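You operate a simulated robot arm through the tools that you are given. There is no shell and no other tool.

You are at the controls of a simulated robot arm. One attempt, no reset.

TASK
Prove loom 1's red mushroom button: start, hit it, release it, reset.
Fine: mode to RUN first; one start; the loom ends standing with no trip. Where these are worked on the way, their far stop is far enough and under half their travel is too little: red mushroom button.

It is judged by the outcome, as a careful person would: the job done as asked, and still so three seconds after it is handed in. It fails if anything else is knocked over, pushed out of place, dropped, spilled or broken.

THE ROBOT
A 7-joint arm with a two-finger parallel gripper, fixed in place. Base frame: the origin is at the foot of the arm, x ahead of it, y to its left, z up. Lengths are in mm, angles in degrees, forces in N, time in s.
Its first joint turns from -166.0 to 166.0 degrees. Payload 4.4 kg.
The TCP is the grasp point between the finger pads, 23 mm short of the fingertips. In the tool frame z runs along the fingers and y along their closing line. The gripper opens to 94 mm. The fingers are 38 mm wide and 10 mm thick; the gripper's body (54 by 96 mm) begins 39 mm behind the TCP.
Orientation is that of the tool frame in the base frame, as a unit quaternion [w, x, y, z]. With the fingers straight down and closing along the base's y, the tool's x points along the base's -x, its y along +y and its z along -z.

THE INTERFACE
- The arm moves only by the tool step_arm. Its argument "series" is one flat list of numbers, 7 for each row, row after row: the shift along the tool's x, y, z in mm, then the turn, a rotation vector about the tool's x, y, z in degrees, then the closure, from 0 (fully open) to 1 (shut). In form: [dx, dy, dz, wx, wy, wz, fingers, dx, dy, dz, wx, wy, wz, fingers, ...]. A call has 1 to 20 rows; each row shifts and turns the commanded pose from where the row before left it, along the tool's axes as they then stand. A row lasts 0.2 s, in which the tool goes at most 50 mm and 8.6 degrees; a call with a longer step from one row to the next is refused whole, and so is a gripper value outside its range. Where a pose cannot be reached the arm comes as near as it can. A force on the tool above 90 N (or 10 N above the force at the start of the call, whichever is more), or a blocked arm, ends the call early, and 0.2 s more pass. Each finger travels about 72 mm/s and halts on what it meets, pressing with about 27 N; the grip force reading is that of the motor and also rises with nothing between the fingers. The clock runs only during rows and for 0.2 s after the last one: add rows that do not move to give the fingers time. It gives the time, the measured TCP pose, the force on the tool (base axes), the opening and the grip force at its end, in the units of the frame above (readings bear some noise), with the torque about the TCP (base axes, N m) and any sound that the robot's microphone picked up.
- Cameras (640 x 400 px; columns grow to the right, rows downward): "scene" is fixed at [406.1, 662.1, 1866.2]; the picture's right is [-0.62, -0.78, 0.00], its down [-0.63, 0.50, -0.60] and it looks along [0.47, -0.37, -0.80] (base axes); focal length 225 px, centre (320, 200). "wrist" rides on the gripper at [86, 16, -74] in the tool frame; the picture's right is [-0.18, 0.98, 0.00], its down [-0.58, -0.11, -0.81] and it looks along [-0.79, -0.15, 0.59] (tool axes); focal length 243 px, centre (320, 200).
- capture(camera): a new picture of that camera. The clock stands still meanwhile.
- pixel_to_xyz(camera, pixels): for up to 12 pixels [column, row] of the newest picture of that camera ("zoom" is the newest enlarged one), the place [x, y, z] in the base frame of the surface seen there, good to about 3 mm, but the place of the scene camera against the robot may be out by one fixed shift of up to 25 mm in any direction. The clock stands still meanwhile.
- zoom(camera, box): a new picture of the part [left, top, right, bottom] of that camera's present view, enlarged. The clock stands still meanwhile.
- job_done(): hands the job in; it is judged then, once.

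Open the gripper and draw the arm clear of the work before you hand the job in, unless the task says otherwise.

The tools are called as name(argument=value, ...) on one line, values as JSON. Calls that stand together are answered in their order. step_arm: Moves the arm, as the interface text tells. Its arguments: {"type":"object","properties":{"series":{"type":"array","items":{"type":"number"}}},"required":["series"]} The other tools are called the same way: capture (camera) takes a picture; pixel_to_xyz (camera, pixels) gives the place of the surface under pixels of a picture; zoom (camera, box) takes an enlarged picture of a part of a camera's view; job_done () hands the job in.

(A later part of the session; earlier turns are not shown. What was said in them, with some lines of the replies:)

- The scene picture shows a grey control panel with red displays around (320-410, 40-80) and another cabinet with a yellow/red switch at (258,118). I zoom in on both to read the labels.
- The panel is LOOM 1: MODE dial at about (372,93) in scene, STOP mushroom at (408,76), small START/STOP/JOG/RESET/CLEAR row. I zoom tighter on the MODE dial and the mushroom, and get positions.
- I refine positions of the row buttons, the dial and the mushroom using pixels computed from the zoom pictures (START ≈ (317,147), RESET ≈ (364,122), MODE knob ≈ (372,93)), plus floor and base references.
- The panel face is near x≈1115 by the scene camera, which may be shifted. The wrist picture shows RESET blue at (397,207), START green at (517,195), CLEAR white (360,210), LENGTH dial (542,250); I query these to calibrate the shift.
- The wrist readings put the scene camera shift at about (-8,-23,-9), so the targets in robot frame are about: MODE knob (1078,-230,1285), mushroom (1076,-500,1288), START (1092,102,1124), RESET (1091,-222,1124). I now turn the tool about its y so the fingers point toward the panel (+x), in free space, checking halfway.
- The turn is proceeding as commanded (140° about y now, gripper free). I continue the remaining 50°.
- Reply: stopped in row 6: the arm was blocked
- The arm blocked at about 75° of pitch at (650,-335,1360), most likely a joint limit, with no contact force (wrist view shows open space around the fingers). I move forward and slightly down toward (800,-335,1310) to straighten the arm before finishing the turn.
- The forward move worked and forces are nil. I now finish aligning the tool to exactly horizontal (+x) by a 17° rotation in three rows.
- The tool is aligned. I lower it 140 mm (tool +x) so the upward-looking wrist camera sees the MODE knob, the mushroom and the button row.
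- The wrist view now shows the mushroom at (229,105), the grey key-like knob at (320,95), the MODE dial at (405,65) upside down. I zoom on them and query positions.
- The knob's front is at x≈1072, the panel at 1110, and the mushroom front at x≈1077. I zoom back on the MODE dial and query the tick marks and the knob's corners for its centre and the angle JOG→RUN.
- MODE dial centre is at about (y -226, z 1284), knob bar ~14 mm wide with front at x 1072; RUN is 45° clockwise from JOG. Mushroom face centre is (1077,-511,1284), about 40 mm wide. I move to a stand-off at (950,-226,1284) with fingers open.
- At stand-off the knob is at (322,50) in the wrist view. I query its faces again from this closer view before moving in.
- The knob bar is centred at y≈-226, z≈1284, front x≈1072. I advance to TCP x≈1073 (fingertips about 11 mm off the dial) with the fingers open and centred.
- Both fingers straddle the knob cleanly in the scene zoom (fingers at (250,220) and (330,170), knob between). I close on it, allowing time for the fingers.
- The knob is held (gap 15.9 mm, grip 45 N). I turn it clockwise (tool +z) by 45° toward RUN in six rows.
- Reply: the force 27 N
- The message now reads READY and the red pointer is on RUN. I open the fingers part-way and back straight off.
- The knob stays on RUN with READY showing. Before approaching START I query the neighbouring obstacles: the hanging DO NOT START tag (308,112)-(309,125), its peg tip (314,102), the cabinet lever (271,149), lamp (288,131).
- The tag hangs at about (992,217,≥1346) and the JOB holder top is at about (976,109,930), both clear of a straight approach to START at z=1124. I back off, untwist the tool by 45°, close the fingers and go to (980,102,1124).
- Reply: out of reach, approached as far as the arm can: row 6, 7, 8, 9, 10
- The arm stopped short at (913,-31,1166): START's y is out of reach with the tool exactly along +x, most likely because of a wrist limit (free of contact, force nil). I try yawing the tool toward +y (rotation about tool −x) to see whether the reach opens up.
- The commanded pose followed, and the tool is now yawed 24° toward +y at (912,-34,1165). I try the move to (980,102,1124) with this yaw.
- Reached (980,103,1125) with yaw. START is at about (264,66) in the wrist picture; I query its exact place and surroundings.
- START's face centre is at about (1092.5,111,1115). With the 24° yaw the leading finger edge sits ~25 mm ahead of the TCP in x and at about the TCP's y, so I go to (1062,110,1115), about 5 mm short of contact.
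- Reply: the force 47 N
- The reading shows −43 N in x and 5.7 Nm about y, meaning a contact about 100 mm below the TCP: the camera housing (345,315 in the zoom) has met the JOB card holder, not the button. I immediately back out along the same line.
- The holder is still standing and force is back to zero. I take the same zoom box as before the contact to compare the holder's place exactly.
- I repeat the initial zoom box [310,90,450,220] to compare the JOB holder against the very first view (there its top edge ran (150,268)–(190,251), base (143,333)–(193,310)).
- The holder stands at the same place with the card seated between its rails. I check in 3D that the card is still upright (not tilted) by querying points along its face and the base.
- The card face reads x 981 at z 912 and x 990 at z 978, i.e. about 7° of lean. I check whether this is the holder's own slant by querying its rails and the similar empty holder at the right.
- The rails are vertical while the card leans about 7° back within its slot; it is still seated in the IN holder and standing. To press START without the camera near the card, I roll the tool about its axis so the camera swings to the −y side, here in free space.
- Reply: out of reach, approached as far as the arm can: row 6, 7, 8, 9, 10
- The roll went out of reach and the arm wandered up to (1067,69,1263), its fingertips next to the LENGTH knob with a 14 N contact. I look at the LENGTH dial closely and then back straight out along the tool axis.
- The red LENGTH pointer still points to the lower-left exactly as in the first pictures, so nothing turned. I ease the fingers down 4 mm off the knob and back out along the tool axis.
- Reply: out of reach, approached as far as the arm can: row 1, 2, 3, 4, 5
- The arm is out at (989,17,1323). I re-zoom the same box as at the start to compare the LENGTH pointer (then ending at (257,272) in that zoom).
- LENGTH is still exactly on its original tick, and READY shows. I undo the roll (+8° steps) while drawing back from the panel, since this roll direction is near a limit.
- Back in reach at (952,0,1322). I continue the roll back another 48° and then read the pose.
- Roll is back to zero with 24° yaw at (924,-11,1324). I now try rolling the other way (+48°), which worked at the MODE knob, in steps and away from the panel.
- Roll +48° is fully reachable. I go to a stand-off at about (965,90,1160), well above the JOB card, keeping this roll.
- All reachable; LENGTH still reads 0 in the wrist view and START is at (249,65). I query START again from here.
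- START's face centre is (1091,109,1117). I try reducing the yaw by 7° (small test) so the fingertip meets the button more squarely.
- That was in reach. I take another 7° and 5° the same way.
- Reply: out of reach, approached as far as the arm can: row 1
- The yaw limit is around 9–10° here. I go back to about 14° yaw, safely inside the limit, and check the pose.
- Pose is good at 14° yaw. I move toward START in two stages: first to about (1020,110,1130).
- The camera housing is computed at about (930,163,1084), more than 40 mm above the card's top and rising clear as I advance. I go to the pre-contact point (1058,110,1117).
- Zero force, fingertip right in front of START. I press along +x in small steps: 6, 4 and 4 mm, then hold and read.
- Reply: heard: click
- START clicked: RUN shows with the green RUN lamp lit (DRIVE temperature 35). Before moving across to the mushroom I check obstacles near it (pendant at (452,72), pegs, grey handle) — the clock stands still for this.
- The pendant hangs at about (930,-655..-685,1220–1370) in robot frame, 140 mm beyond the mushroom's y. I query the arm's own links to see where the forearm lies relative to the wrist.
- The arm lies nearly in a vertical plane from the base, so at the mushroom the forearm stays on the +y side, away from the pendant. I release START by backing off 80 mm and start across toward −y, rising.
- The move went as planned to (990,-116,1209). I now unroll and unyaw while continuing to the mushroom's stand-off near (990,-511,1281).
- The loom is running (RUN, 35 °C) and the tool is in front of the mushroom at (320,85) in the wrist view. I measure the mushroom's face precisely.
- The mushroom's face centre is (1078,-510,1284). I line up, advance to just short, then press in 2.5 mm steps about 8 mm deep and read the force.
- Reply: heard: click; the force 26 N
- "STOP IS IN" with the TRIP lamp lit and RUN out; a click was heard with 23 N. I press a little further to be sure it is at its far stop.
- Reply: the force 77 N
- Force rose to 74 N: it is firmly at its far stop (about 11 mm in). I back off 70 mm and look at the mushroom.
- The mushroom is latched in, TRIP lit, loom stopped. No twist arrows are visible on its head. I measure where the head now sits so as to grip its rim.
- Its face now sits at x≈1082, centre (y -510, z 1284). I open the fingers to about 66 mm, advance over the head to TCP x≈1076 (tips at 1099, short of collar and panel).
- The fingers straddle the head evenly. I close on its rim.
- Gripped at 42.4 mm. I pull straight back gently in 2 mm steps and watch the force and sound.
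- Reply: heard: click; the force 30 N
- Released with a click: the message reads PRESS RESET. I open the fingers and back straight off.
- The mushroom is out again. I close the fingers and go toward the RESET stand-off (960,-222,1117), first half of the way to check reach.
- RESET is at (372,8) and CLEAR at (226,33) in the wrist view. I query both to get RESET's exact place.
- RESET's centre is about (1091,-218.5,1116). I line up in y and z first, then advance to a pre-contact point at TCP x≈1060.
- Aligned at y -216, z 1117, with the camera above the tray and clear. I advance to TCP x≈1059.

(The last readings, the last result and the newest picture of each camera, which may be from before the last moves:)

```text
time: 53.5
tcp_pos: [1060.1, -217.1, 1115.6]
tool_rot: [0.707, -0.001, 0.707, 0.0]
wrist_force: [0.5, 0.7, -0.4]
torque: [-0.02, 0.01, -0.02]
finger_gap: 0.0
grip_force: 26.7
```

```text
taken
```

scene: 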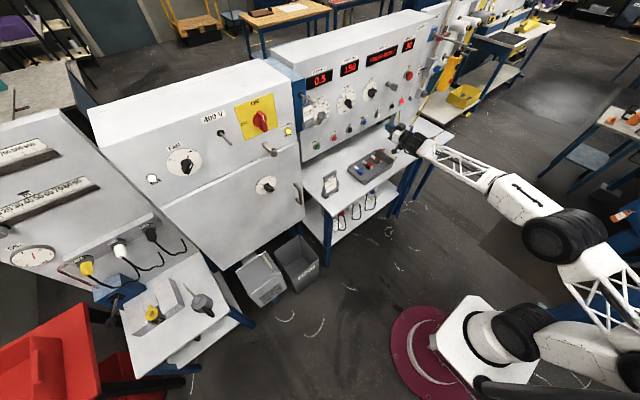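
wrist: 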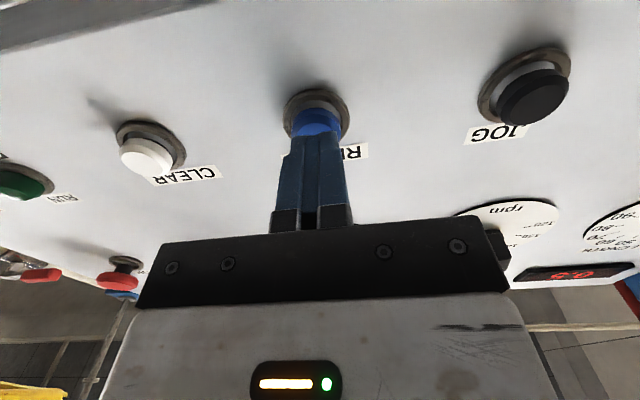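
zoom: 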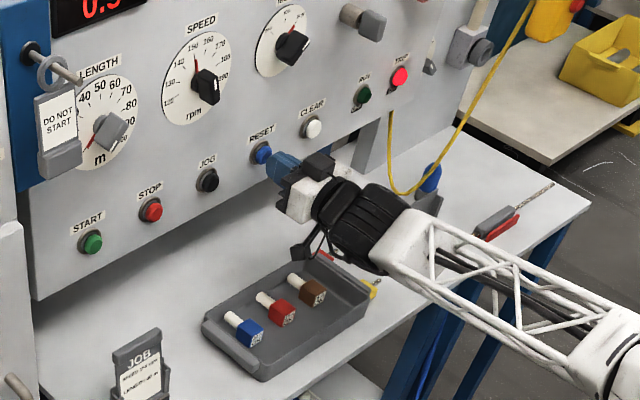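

The fingertip is squarely in front of RESET with no force. I press in small steps: 6, 4 and 4 mm, then hold.

step_arm(series=[0, 0, 6, 0, 0, 0, 1, 0, 0, 4, 0, 0, 0, 1, 0, 0, 4, 0, 0, 0, 1, 0, 0, 0, 0, 0, 0, 1])

zoom(camera="scene", box=[350, 40, 450, 110])

```text
time: 54.5
tcp_pos: [1073.7, -217.7, 1115.5]
tool_rot: [0.707, 0.0, 0.707, 0.0]
wrist_force: [-2.6, 2.0, -1.2]
torque: [-0.01, 0.02, 0.03]
finger_gap: 0.0
grip_force: 27.4
heard: click
```

```text
5.71 times, centred on (400, 75) of scene
```

zoom: 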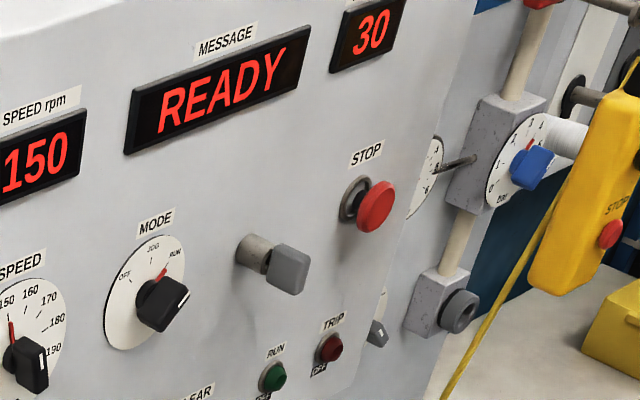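

RESET clicked: READY, TRIP and RUN lamps both off. I back off straight 90 mm.

step_arm(series=[0, 0, -15, 0, 0, 0, 1, 0, 0, -35, 0, 0, 0, 1, 0, 0, -40, 0, 0, 0, 1, 0, 0, -40, 0, 0, 0, 1, -30, 0, -20, 0, 0, 0, 1])

capture(camera="scene")

zoom(camera="scene", box=[315, 165, 347, 205])

zoom(camera="scene", box=[290, 60, 370, 150])

```text
time: 55.7
tcp_pos: [923.5, -216.9, 1144.4]
tool_rot: [0.707, -0.001, 0.707, 0.001]
wrist_force: [-0.1, 0.7, -1.3]
torque: [0.0, -0.05, -0.02]
finger_gap: 0.0
grip_force: 26.8
```

```text
taken
```

scene: 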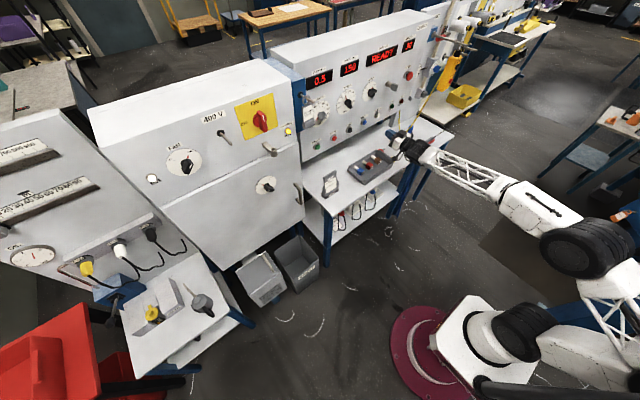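

```text
10.00 times, centred on (331, 185) of scene
```

zoom: 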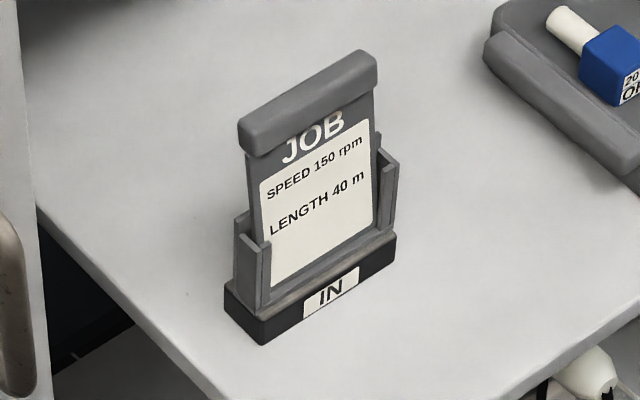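

```text
4.44 times, centred on (330, 105) of scene
```

zoom: 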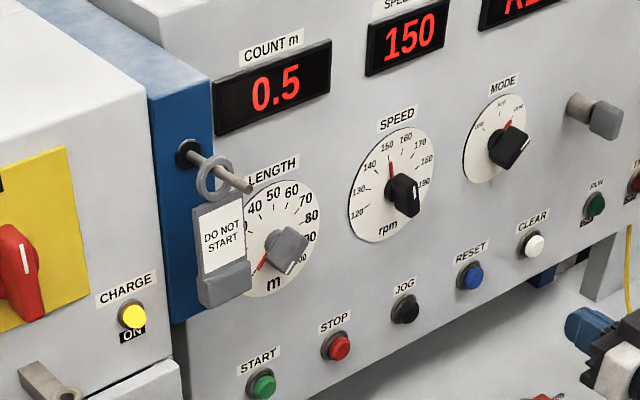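

Everything reads READY, LENGTH still at its original tick. I recheck the JOB card's lean with the same points as before.

zoom(camera="scene", box=[315, 165, 347, 205])

pixel_to_xyz(camera="zoom", pixels=[[315, 160], [318, 200], [320, 240], [325, 265], [268, 180], [280, 270], [365, 140], [372, 220], [310, 115], [310, 95], [345, 160], [345, 235]])

```text
10.00 times, centred on (331, 185) of scene
```

zoom: 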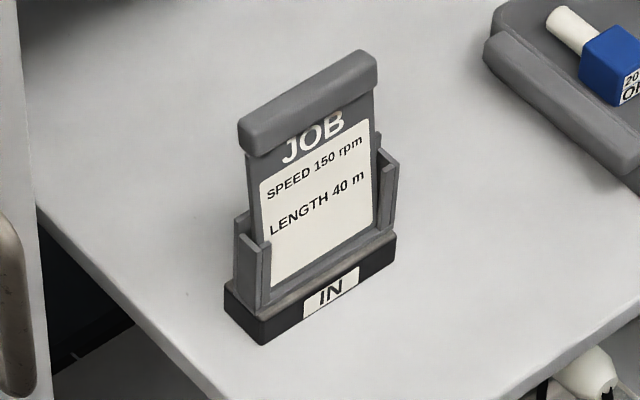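

```text
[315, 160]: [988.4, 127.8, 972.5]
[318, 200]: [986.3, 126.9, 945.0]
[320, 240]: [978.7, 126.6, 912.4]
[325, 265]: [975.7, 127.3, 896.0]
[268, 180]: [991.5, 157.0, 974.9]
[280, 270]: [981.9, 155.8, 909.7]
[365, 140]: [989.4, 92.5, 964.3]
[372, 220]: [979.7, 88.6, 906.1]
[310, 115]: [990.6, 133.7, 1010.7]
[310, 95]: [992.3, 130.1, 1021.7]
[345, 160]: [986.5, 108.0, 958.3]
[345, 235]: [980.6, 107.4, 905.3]
```

The card's lean is unchanged and small, standing in its IN holder; the loom is READY with lamps off. I now draw the arm back up and away, fingers opening, toward the starting area, where I can view the whole bench with the wrist camera.

step_arm(series=[-27.3, -20, -20.8, 0, 0, 0, 0.5, -27.3, -20, -20.8, 0, 0, 0, 0.3, -27.3, -20, -20.8, 0, 0, 0, 0, -27.3, -20, -20.8, 0, 0, 0, 0, -27.3, -20, -20.8, 0, 0, 0, 0, -27.3, -20, -20.8, 0, 0, 0, 0])

step_arm(series=[0, 0, 0, 0, 8, 0, 0, 0, 0, 0, 0, 8, 0, 0, 0, 0, 0, 0, 8, 0, 0, 0, 0, 0, 0, 8, 0, 0, 0, 0, 0, 0, 8, 0, 0, 0, 0, 0, 0, 0, 0, 0])

```text
time: 57.1
tcp_pos: [800.2, -335.6, 1309.5]
tool_rot: [0.707, -0.001, 0.707, 0.002]
wrist_force: [0.5, -0.2, -0.1]
torque: [-0.02, -0.04, -0.03]
finger_gap: 94.0
grip_force: 0.1
```

```text
time: 58.5
tcp_pos: [798.5, -338.1, 1308.4]
tool_rot: [0.421, -0.001, 0.907, 0.0]
wrist_force: [0.0, -0.1, -0.5]
torque: [0.0, -0.02, 0.04]
finger_gap: 93.9
grip_force: 0.1
```

Fingers are fully open and the arm is clear of the panel. I finish pitching the tool down (50° more).

step_arm(series=[0, 0, 0, 0, 8.3, 0, 0, 0, 0, 0, 0, 8.3, 0, 0, 0, 0, 0, 0, 8.3, 0, 0, 0, 0, 0, 0, 8.3, 0, 0, 0, 0, 0, 0, 8.3, 0, 0, 0, 0, 0, 0, 8.3, 0, 0, 0, 0, 0, 0, 0, 0, 0])

```text
time: 60.1
tcp_pos: [797.7, -337.2, 1309.3]
tool_rot: [0.001, 0.001, 1.0, 0.0]
wrist_force: [0.0, 0.8, -0.2]
torque: [-0.02, -0.01, 0.01]
finger_gap: 94.2
grip_force: 0.0
```

The tool points straight down again. I return to the starting point (556,-354,1459) to compare the wrist view with the first picture.

step_arm(series=[34.5, -2.4, -21.4, 0, 0, 0, 0, 34.5, -2.4, -21.4, 0, 0, 0, 0, 34.5, -2.4, -21.4, 0, 0, 0, 0, 34.5, -2.4, -21.4, 0, 0, 0, 0, 34.5, -2.4, -21.4, 0, 0, 0, 0, 34.5, -2.4, -21.4, 0, 0, 0, 0, 34.8, -2.1, -21.2, 0, 0, 0, 0, 0, 0, 0, 0, 0, 0, 0])

capture(camera="wrist")

zoom(camera="wrist", box=[440, 70, 560, 160])

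zoom(camera="scene", box=[310, 90, 450, 220])

```text
time: 61.9
tcp_pos: [555.7, -354.7, 1457.6]
tool_rot: [0.001, -0.001, 1.0, 0.0]
wrist_force: [0.2, -0.1, 0.0]
torque: [0.03, -0.02, 0.0]
finger_gap: 93.9
grip_force: 0.0
```

```text
taken
```

wrist: 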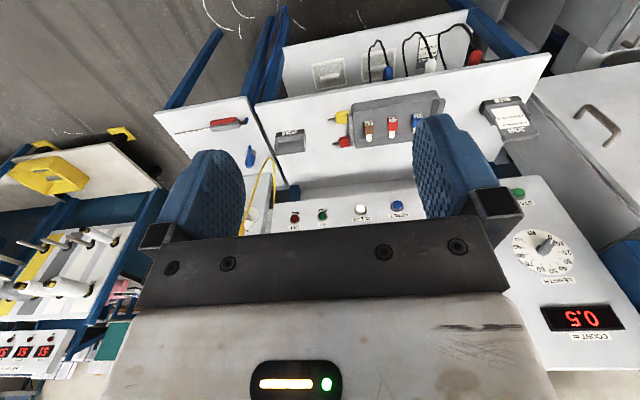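

```text
4.44 times, centred on (500, 115) of wrist
```

zoom: 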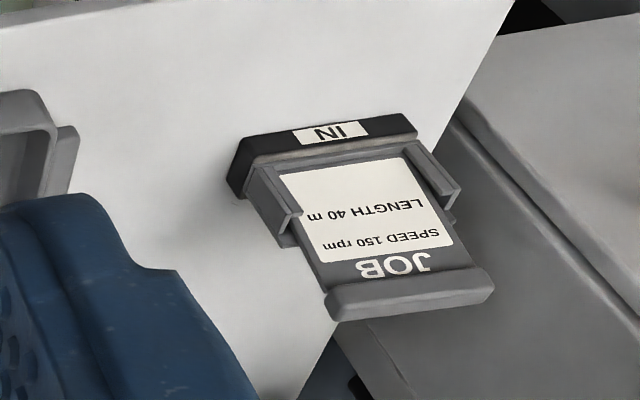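

```text
3.08 times, centred on (380, 155) of scene
```

zoom: 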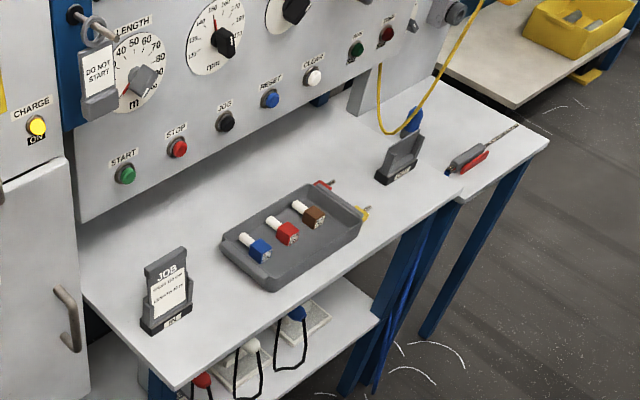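

The bench view matches the first picture: all items stand, MODE on RUN. I measure the card's lean once more from this wrist view for a second opinion.

zoom(camera="wrist", box=[470, 80, 550, 150])

pixel_to_xyz(camera="wrist", pixels=[[502, 111], [508, 117], [512, 123], [515, 130], [518, 135], [522, 112], [524, 120], [526, 127], [530, 134], [520, 138], [500, 103], [505, 134]])

```text
5.71 times, centred on (510, 115) of wrist
```

zoom: 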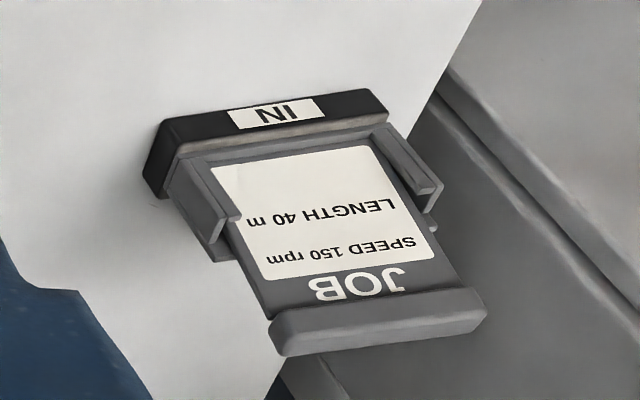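

```text
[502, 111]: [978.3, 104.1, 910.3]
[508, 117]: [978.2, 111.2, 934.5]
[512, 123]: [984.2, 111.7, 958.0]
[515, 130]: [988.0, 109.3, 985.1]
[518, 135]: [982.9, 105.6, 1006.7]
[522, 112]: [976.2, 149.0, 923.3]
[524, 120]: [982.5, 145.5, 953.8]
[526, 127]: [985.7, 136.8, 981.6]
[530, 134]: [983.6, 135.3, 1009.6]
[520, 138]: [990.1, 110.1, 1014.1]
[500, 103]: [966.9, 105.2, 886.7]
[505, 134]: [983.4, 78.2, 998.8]
```

The wrist camera gives the same ~7° lean, well within the holder's play. To judge how much of it is new, I query the pixel (330,186) that I measured before the contact (then (983.8,131.8,935.3)) several times.

capture(camera="scene")

pixel_to_xyz(camera="scene", pixels=[[330, 186], [330, 186], [330, 186], [330, 186], [308, 112], [308.6, 126], [314, 102], [320, 113], [322, 118], [317.2, 146.7]])

zoom(camera="scene", box=[250, 80, 350, 205])

```text
taken
```

scene: 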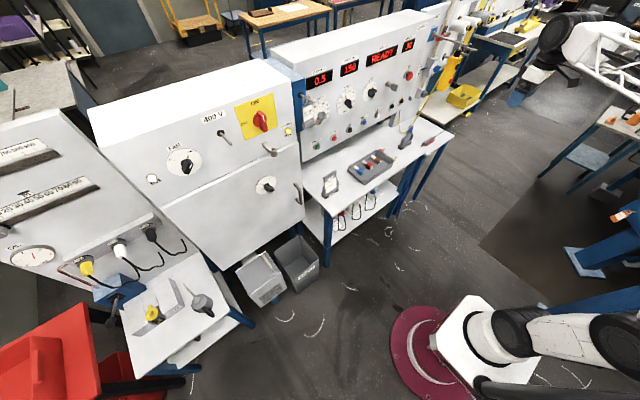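

```text
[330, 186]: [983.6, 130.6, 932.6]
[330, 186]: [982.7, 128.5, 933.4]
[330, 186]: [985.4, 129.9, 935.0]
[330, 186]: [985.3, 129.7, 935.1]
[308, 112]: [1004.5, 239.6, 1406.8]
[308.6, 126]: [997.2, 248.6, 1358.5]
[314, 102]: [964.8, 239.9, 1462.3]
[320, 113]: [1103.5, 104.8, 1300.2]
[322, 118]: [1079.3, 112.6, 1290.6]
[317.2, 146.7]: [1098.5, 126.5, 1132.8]
```

```text
3.20 times, centred on (300, 142) of scene
```

zoom: 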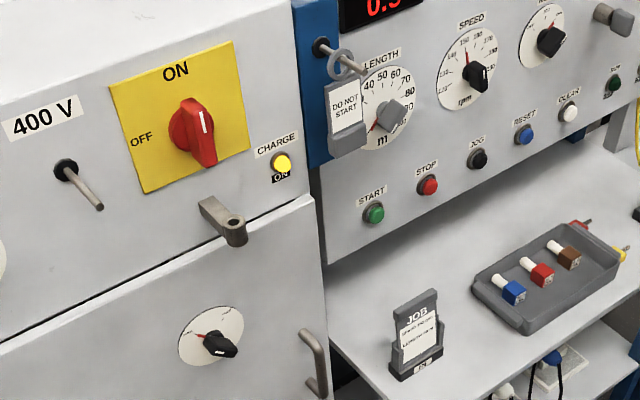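

The reading is within noise of the pre-contact one, so the card has essentially kept its place. A last close look at the panel before handing in.

zoom(camera="scene", box=[350, 40, 450, 110])

step_arm(series=[0, 0, 0, 0, 0, 0, 0, 0, 0, 0, 0, 0, 0, 0, 0, 0, 0, 0, 0, 0, 0, 0, 0, 0, 0, 0, 0, 0, 0, 0, 0, 0, 0, 0, 0])

zoom(camera="scene", box=[290, 20, 450, 120])

```text
5.71 times, centred on (400, 75) of scene
```

zoom: 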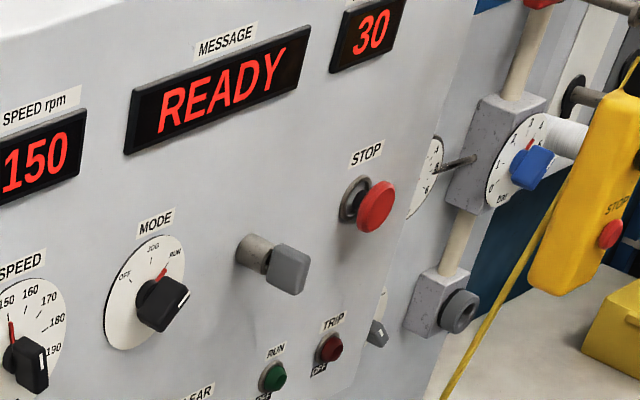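

```text
time: 63.1
tcp_pos: [555.6, -355.3, 1458.2]
tool_rot: [0.002, 0.0, 1.0, 0.0]
wrist_force: [0.1, -0.2, -0.2]
torque: [-0.01, -0.05, -0.01]
finger_gap: 94.0
grip_force: 0.1
```

```text
4.00 times, centred on (370, 70) of scene
```

zoom: 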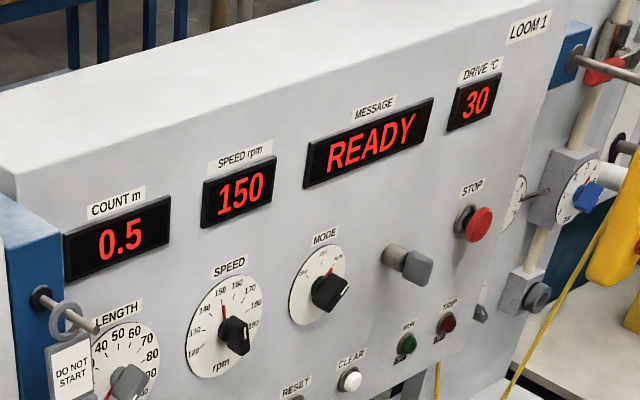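

The loom stands at READY with RUN and TRIP lamps off, MODE on RUN, mushroom out, gripper open and arm clear. I hand the job in.

job_done()

```text
The job is handed in.
```

Loom 1's red mushroom button is proved. I set the mode to RUN and pressed START once. I pushed the button to its far stop, and the loom stopped and tripped. I then pulled the button back out and pressed RESET. The loom now stands at READY, with the RUN and TRIP lamps off and the COUNT display at 0.5 m. The gripper is open and the arm is back at its starting point.

Two unplanned touches happened while I was reaching for START:

- **JOB card:** the camera housing pushed against the card in its IN holder with about 43 N before I backed off. The card still stands in the holder but leans back about 7°. One spot I had measured beforehand reads the same within noise, so I can't say how much of the lean is new. I left it as it was.
- **LENGTH knob:** the fingertips rested against it with about 14 N after the arm drifted off its path. Its pointer still sits on the same mark as at the start.
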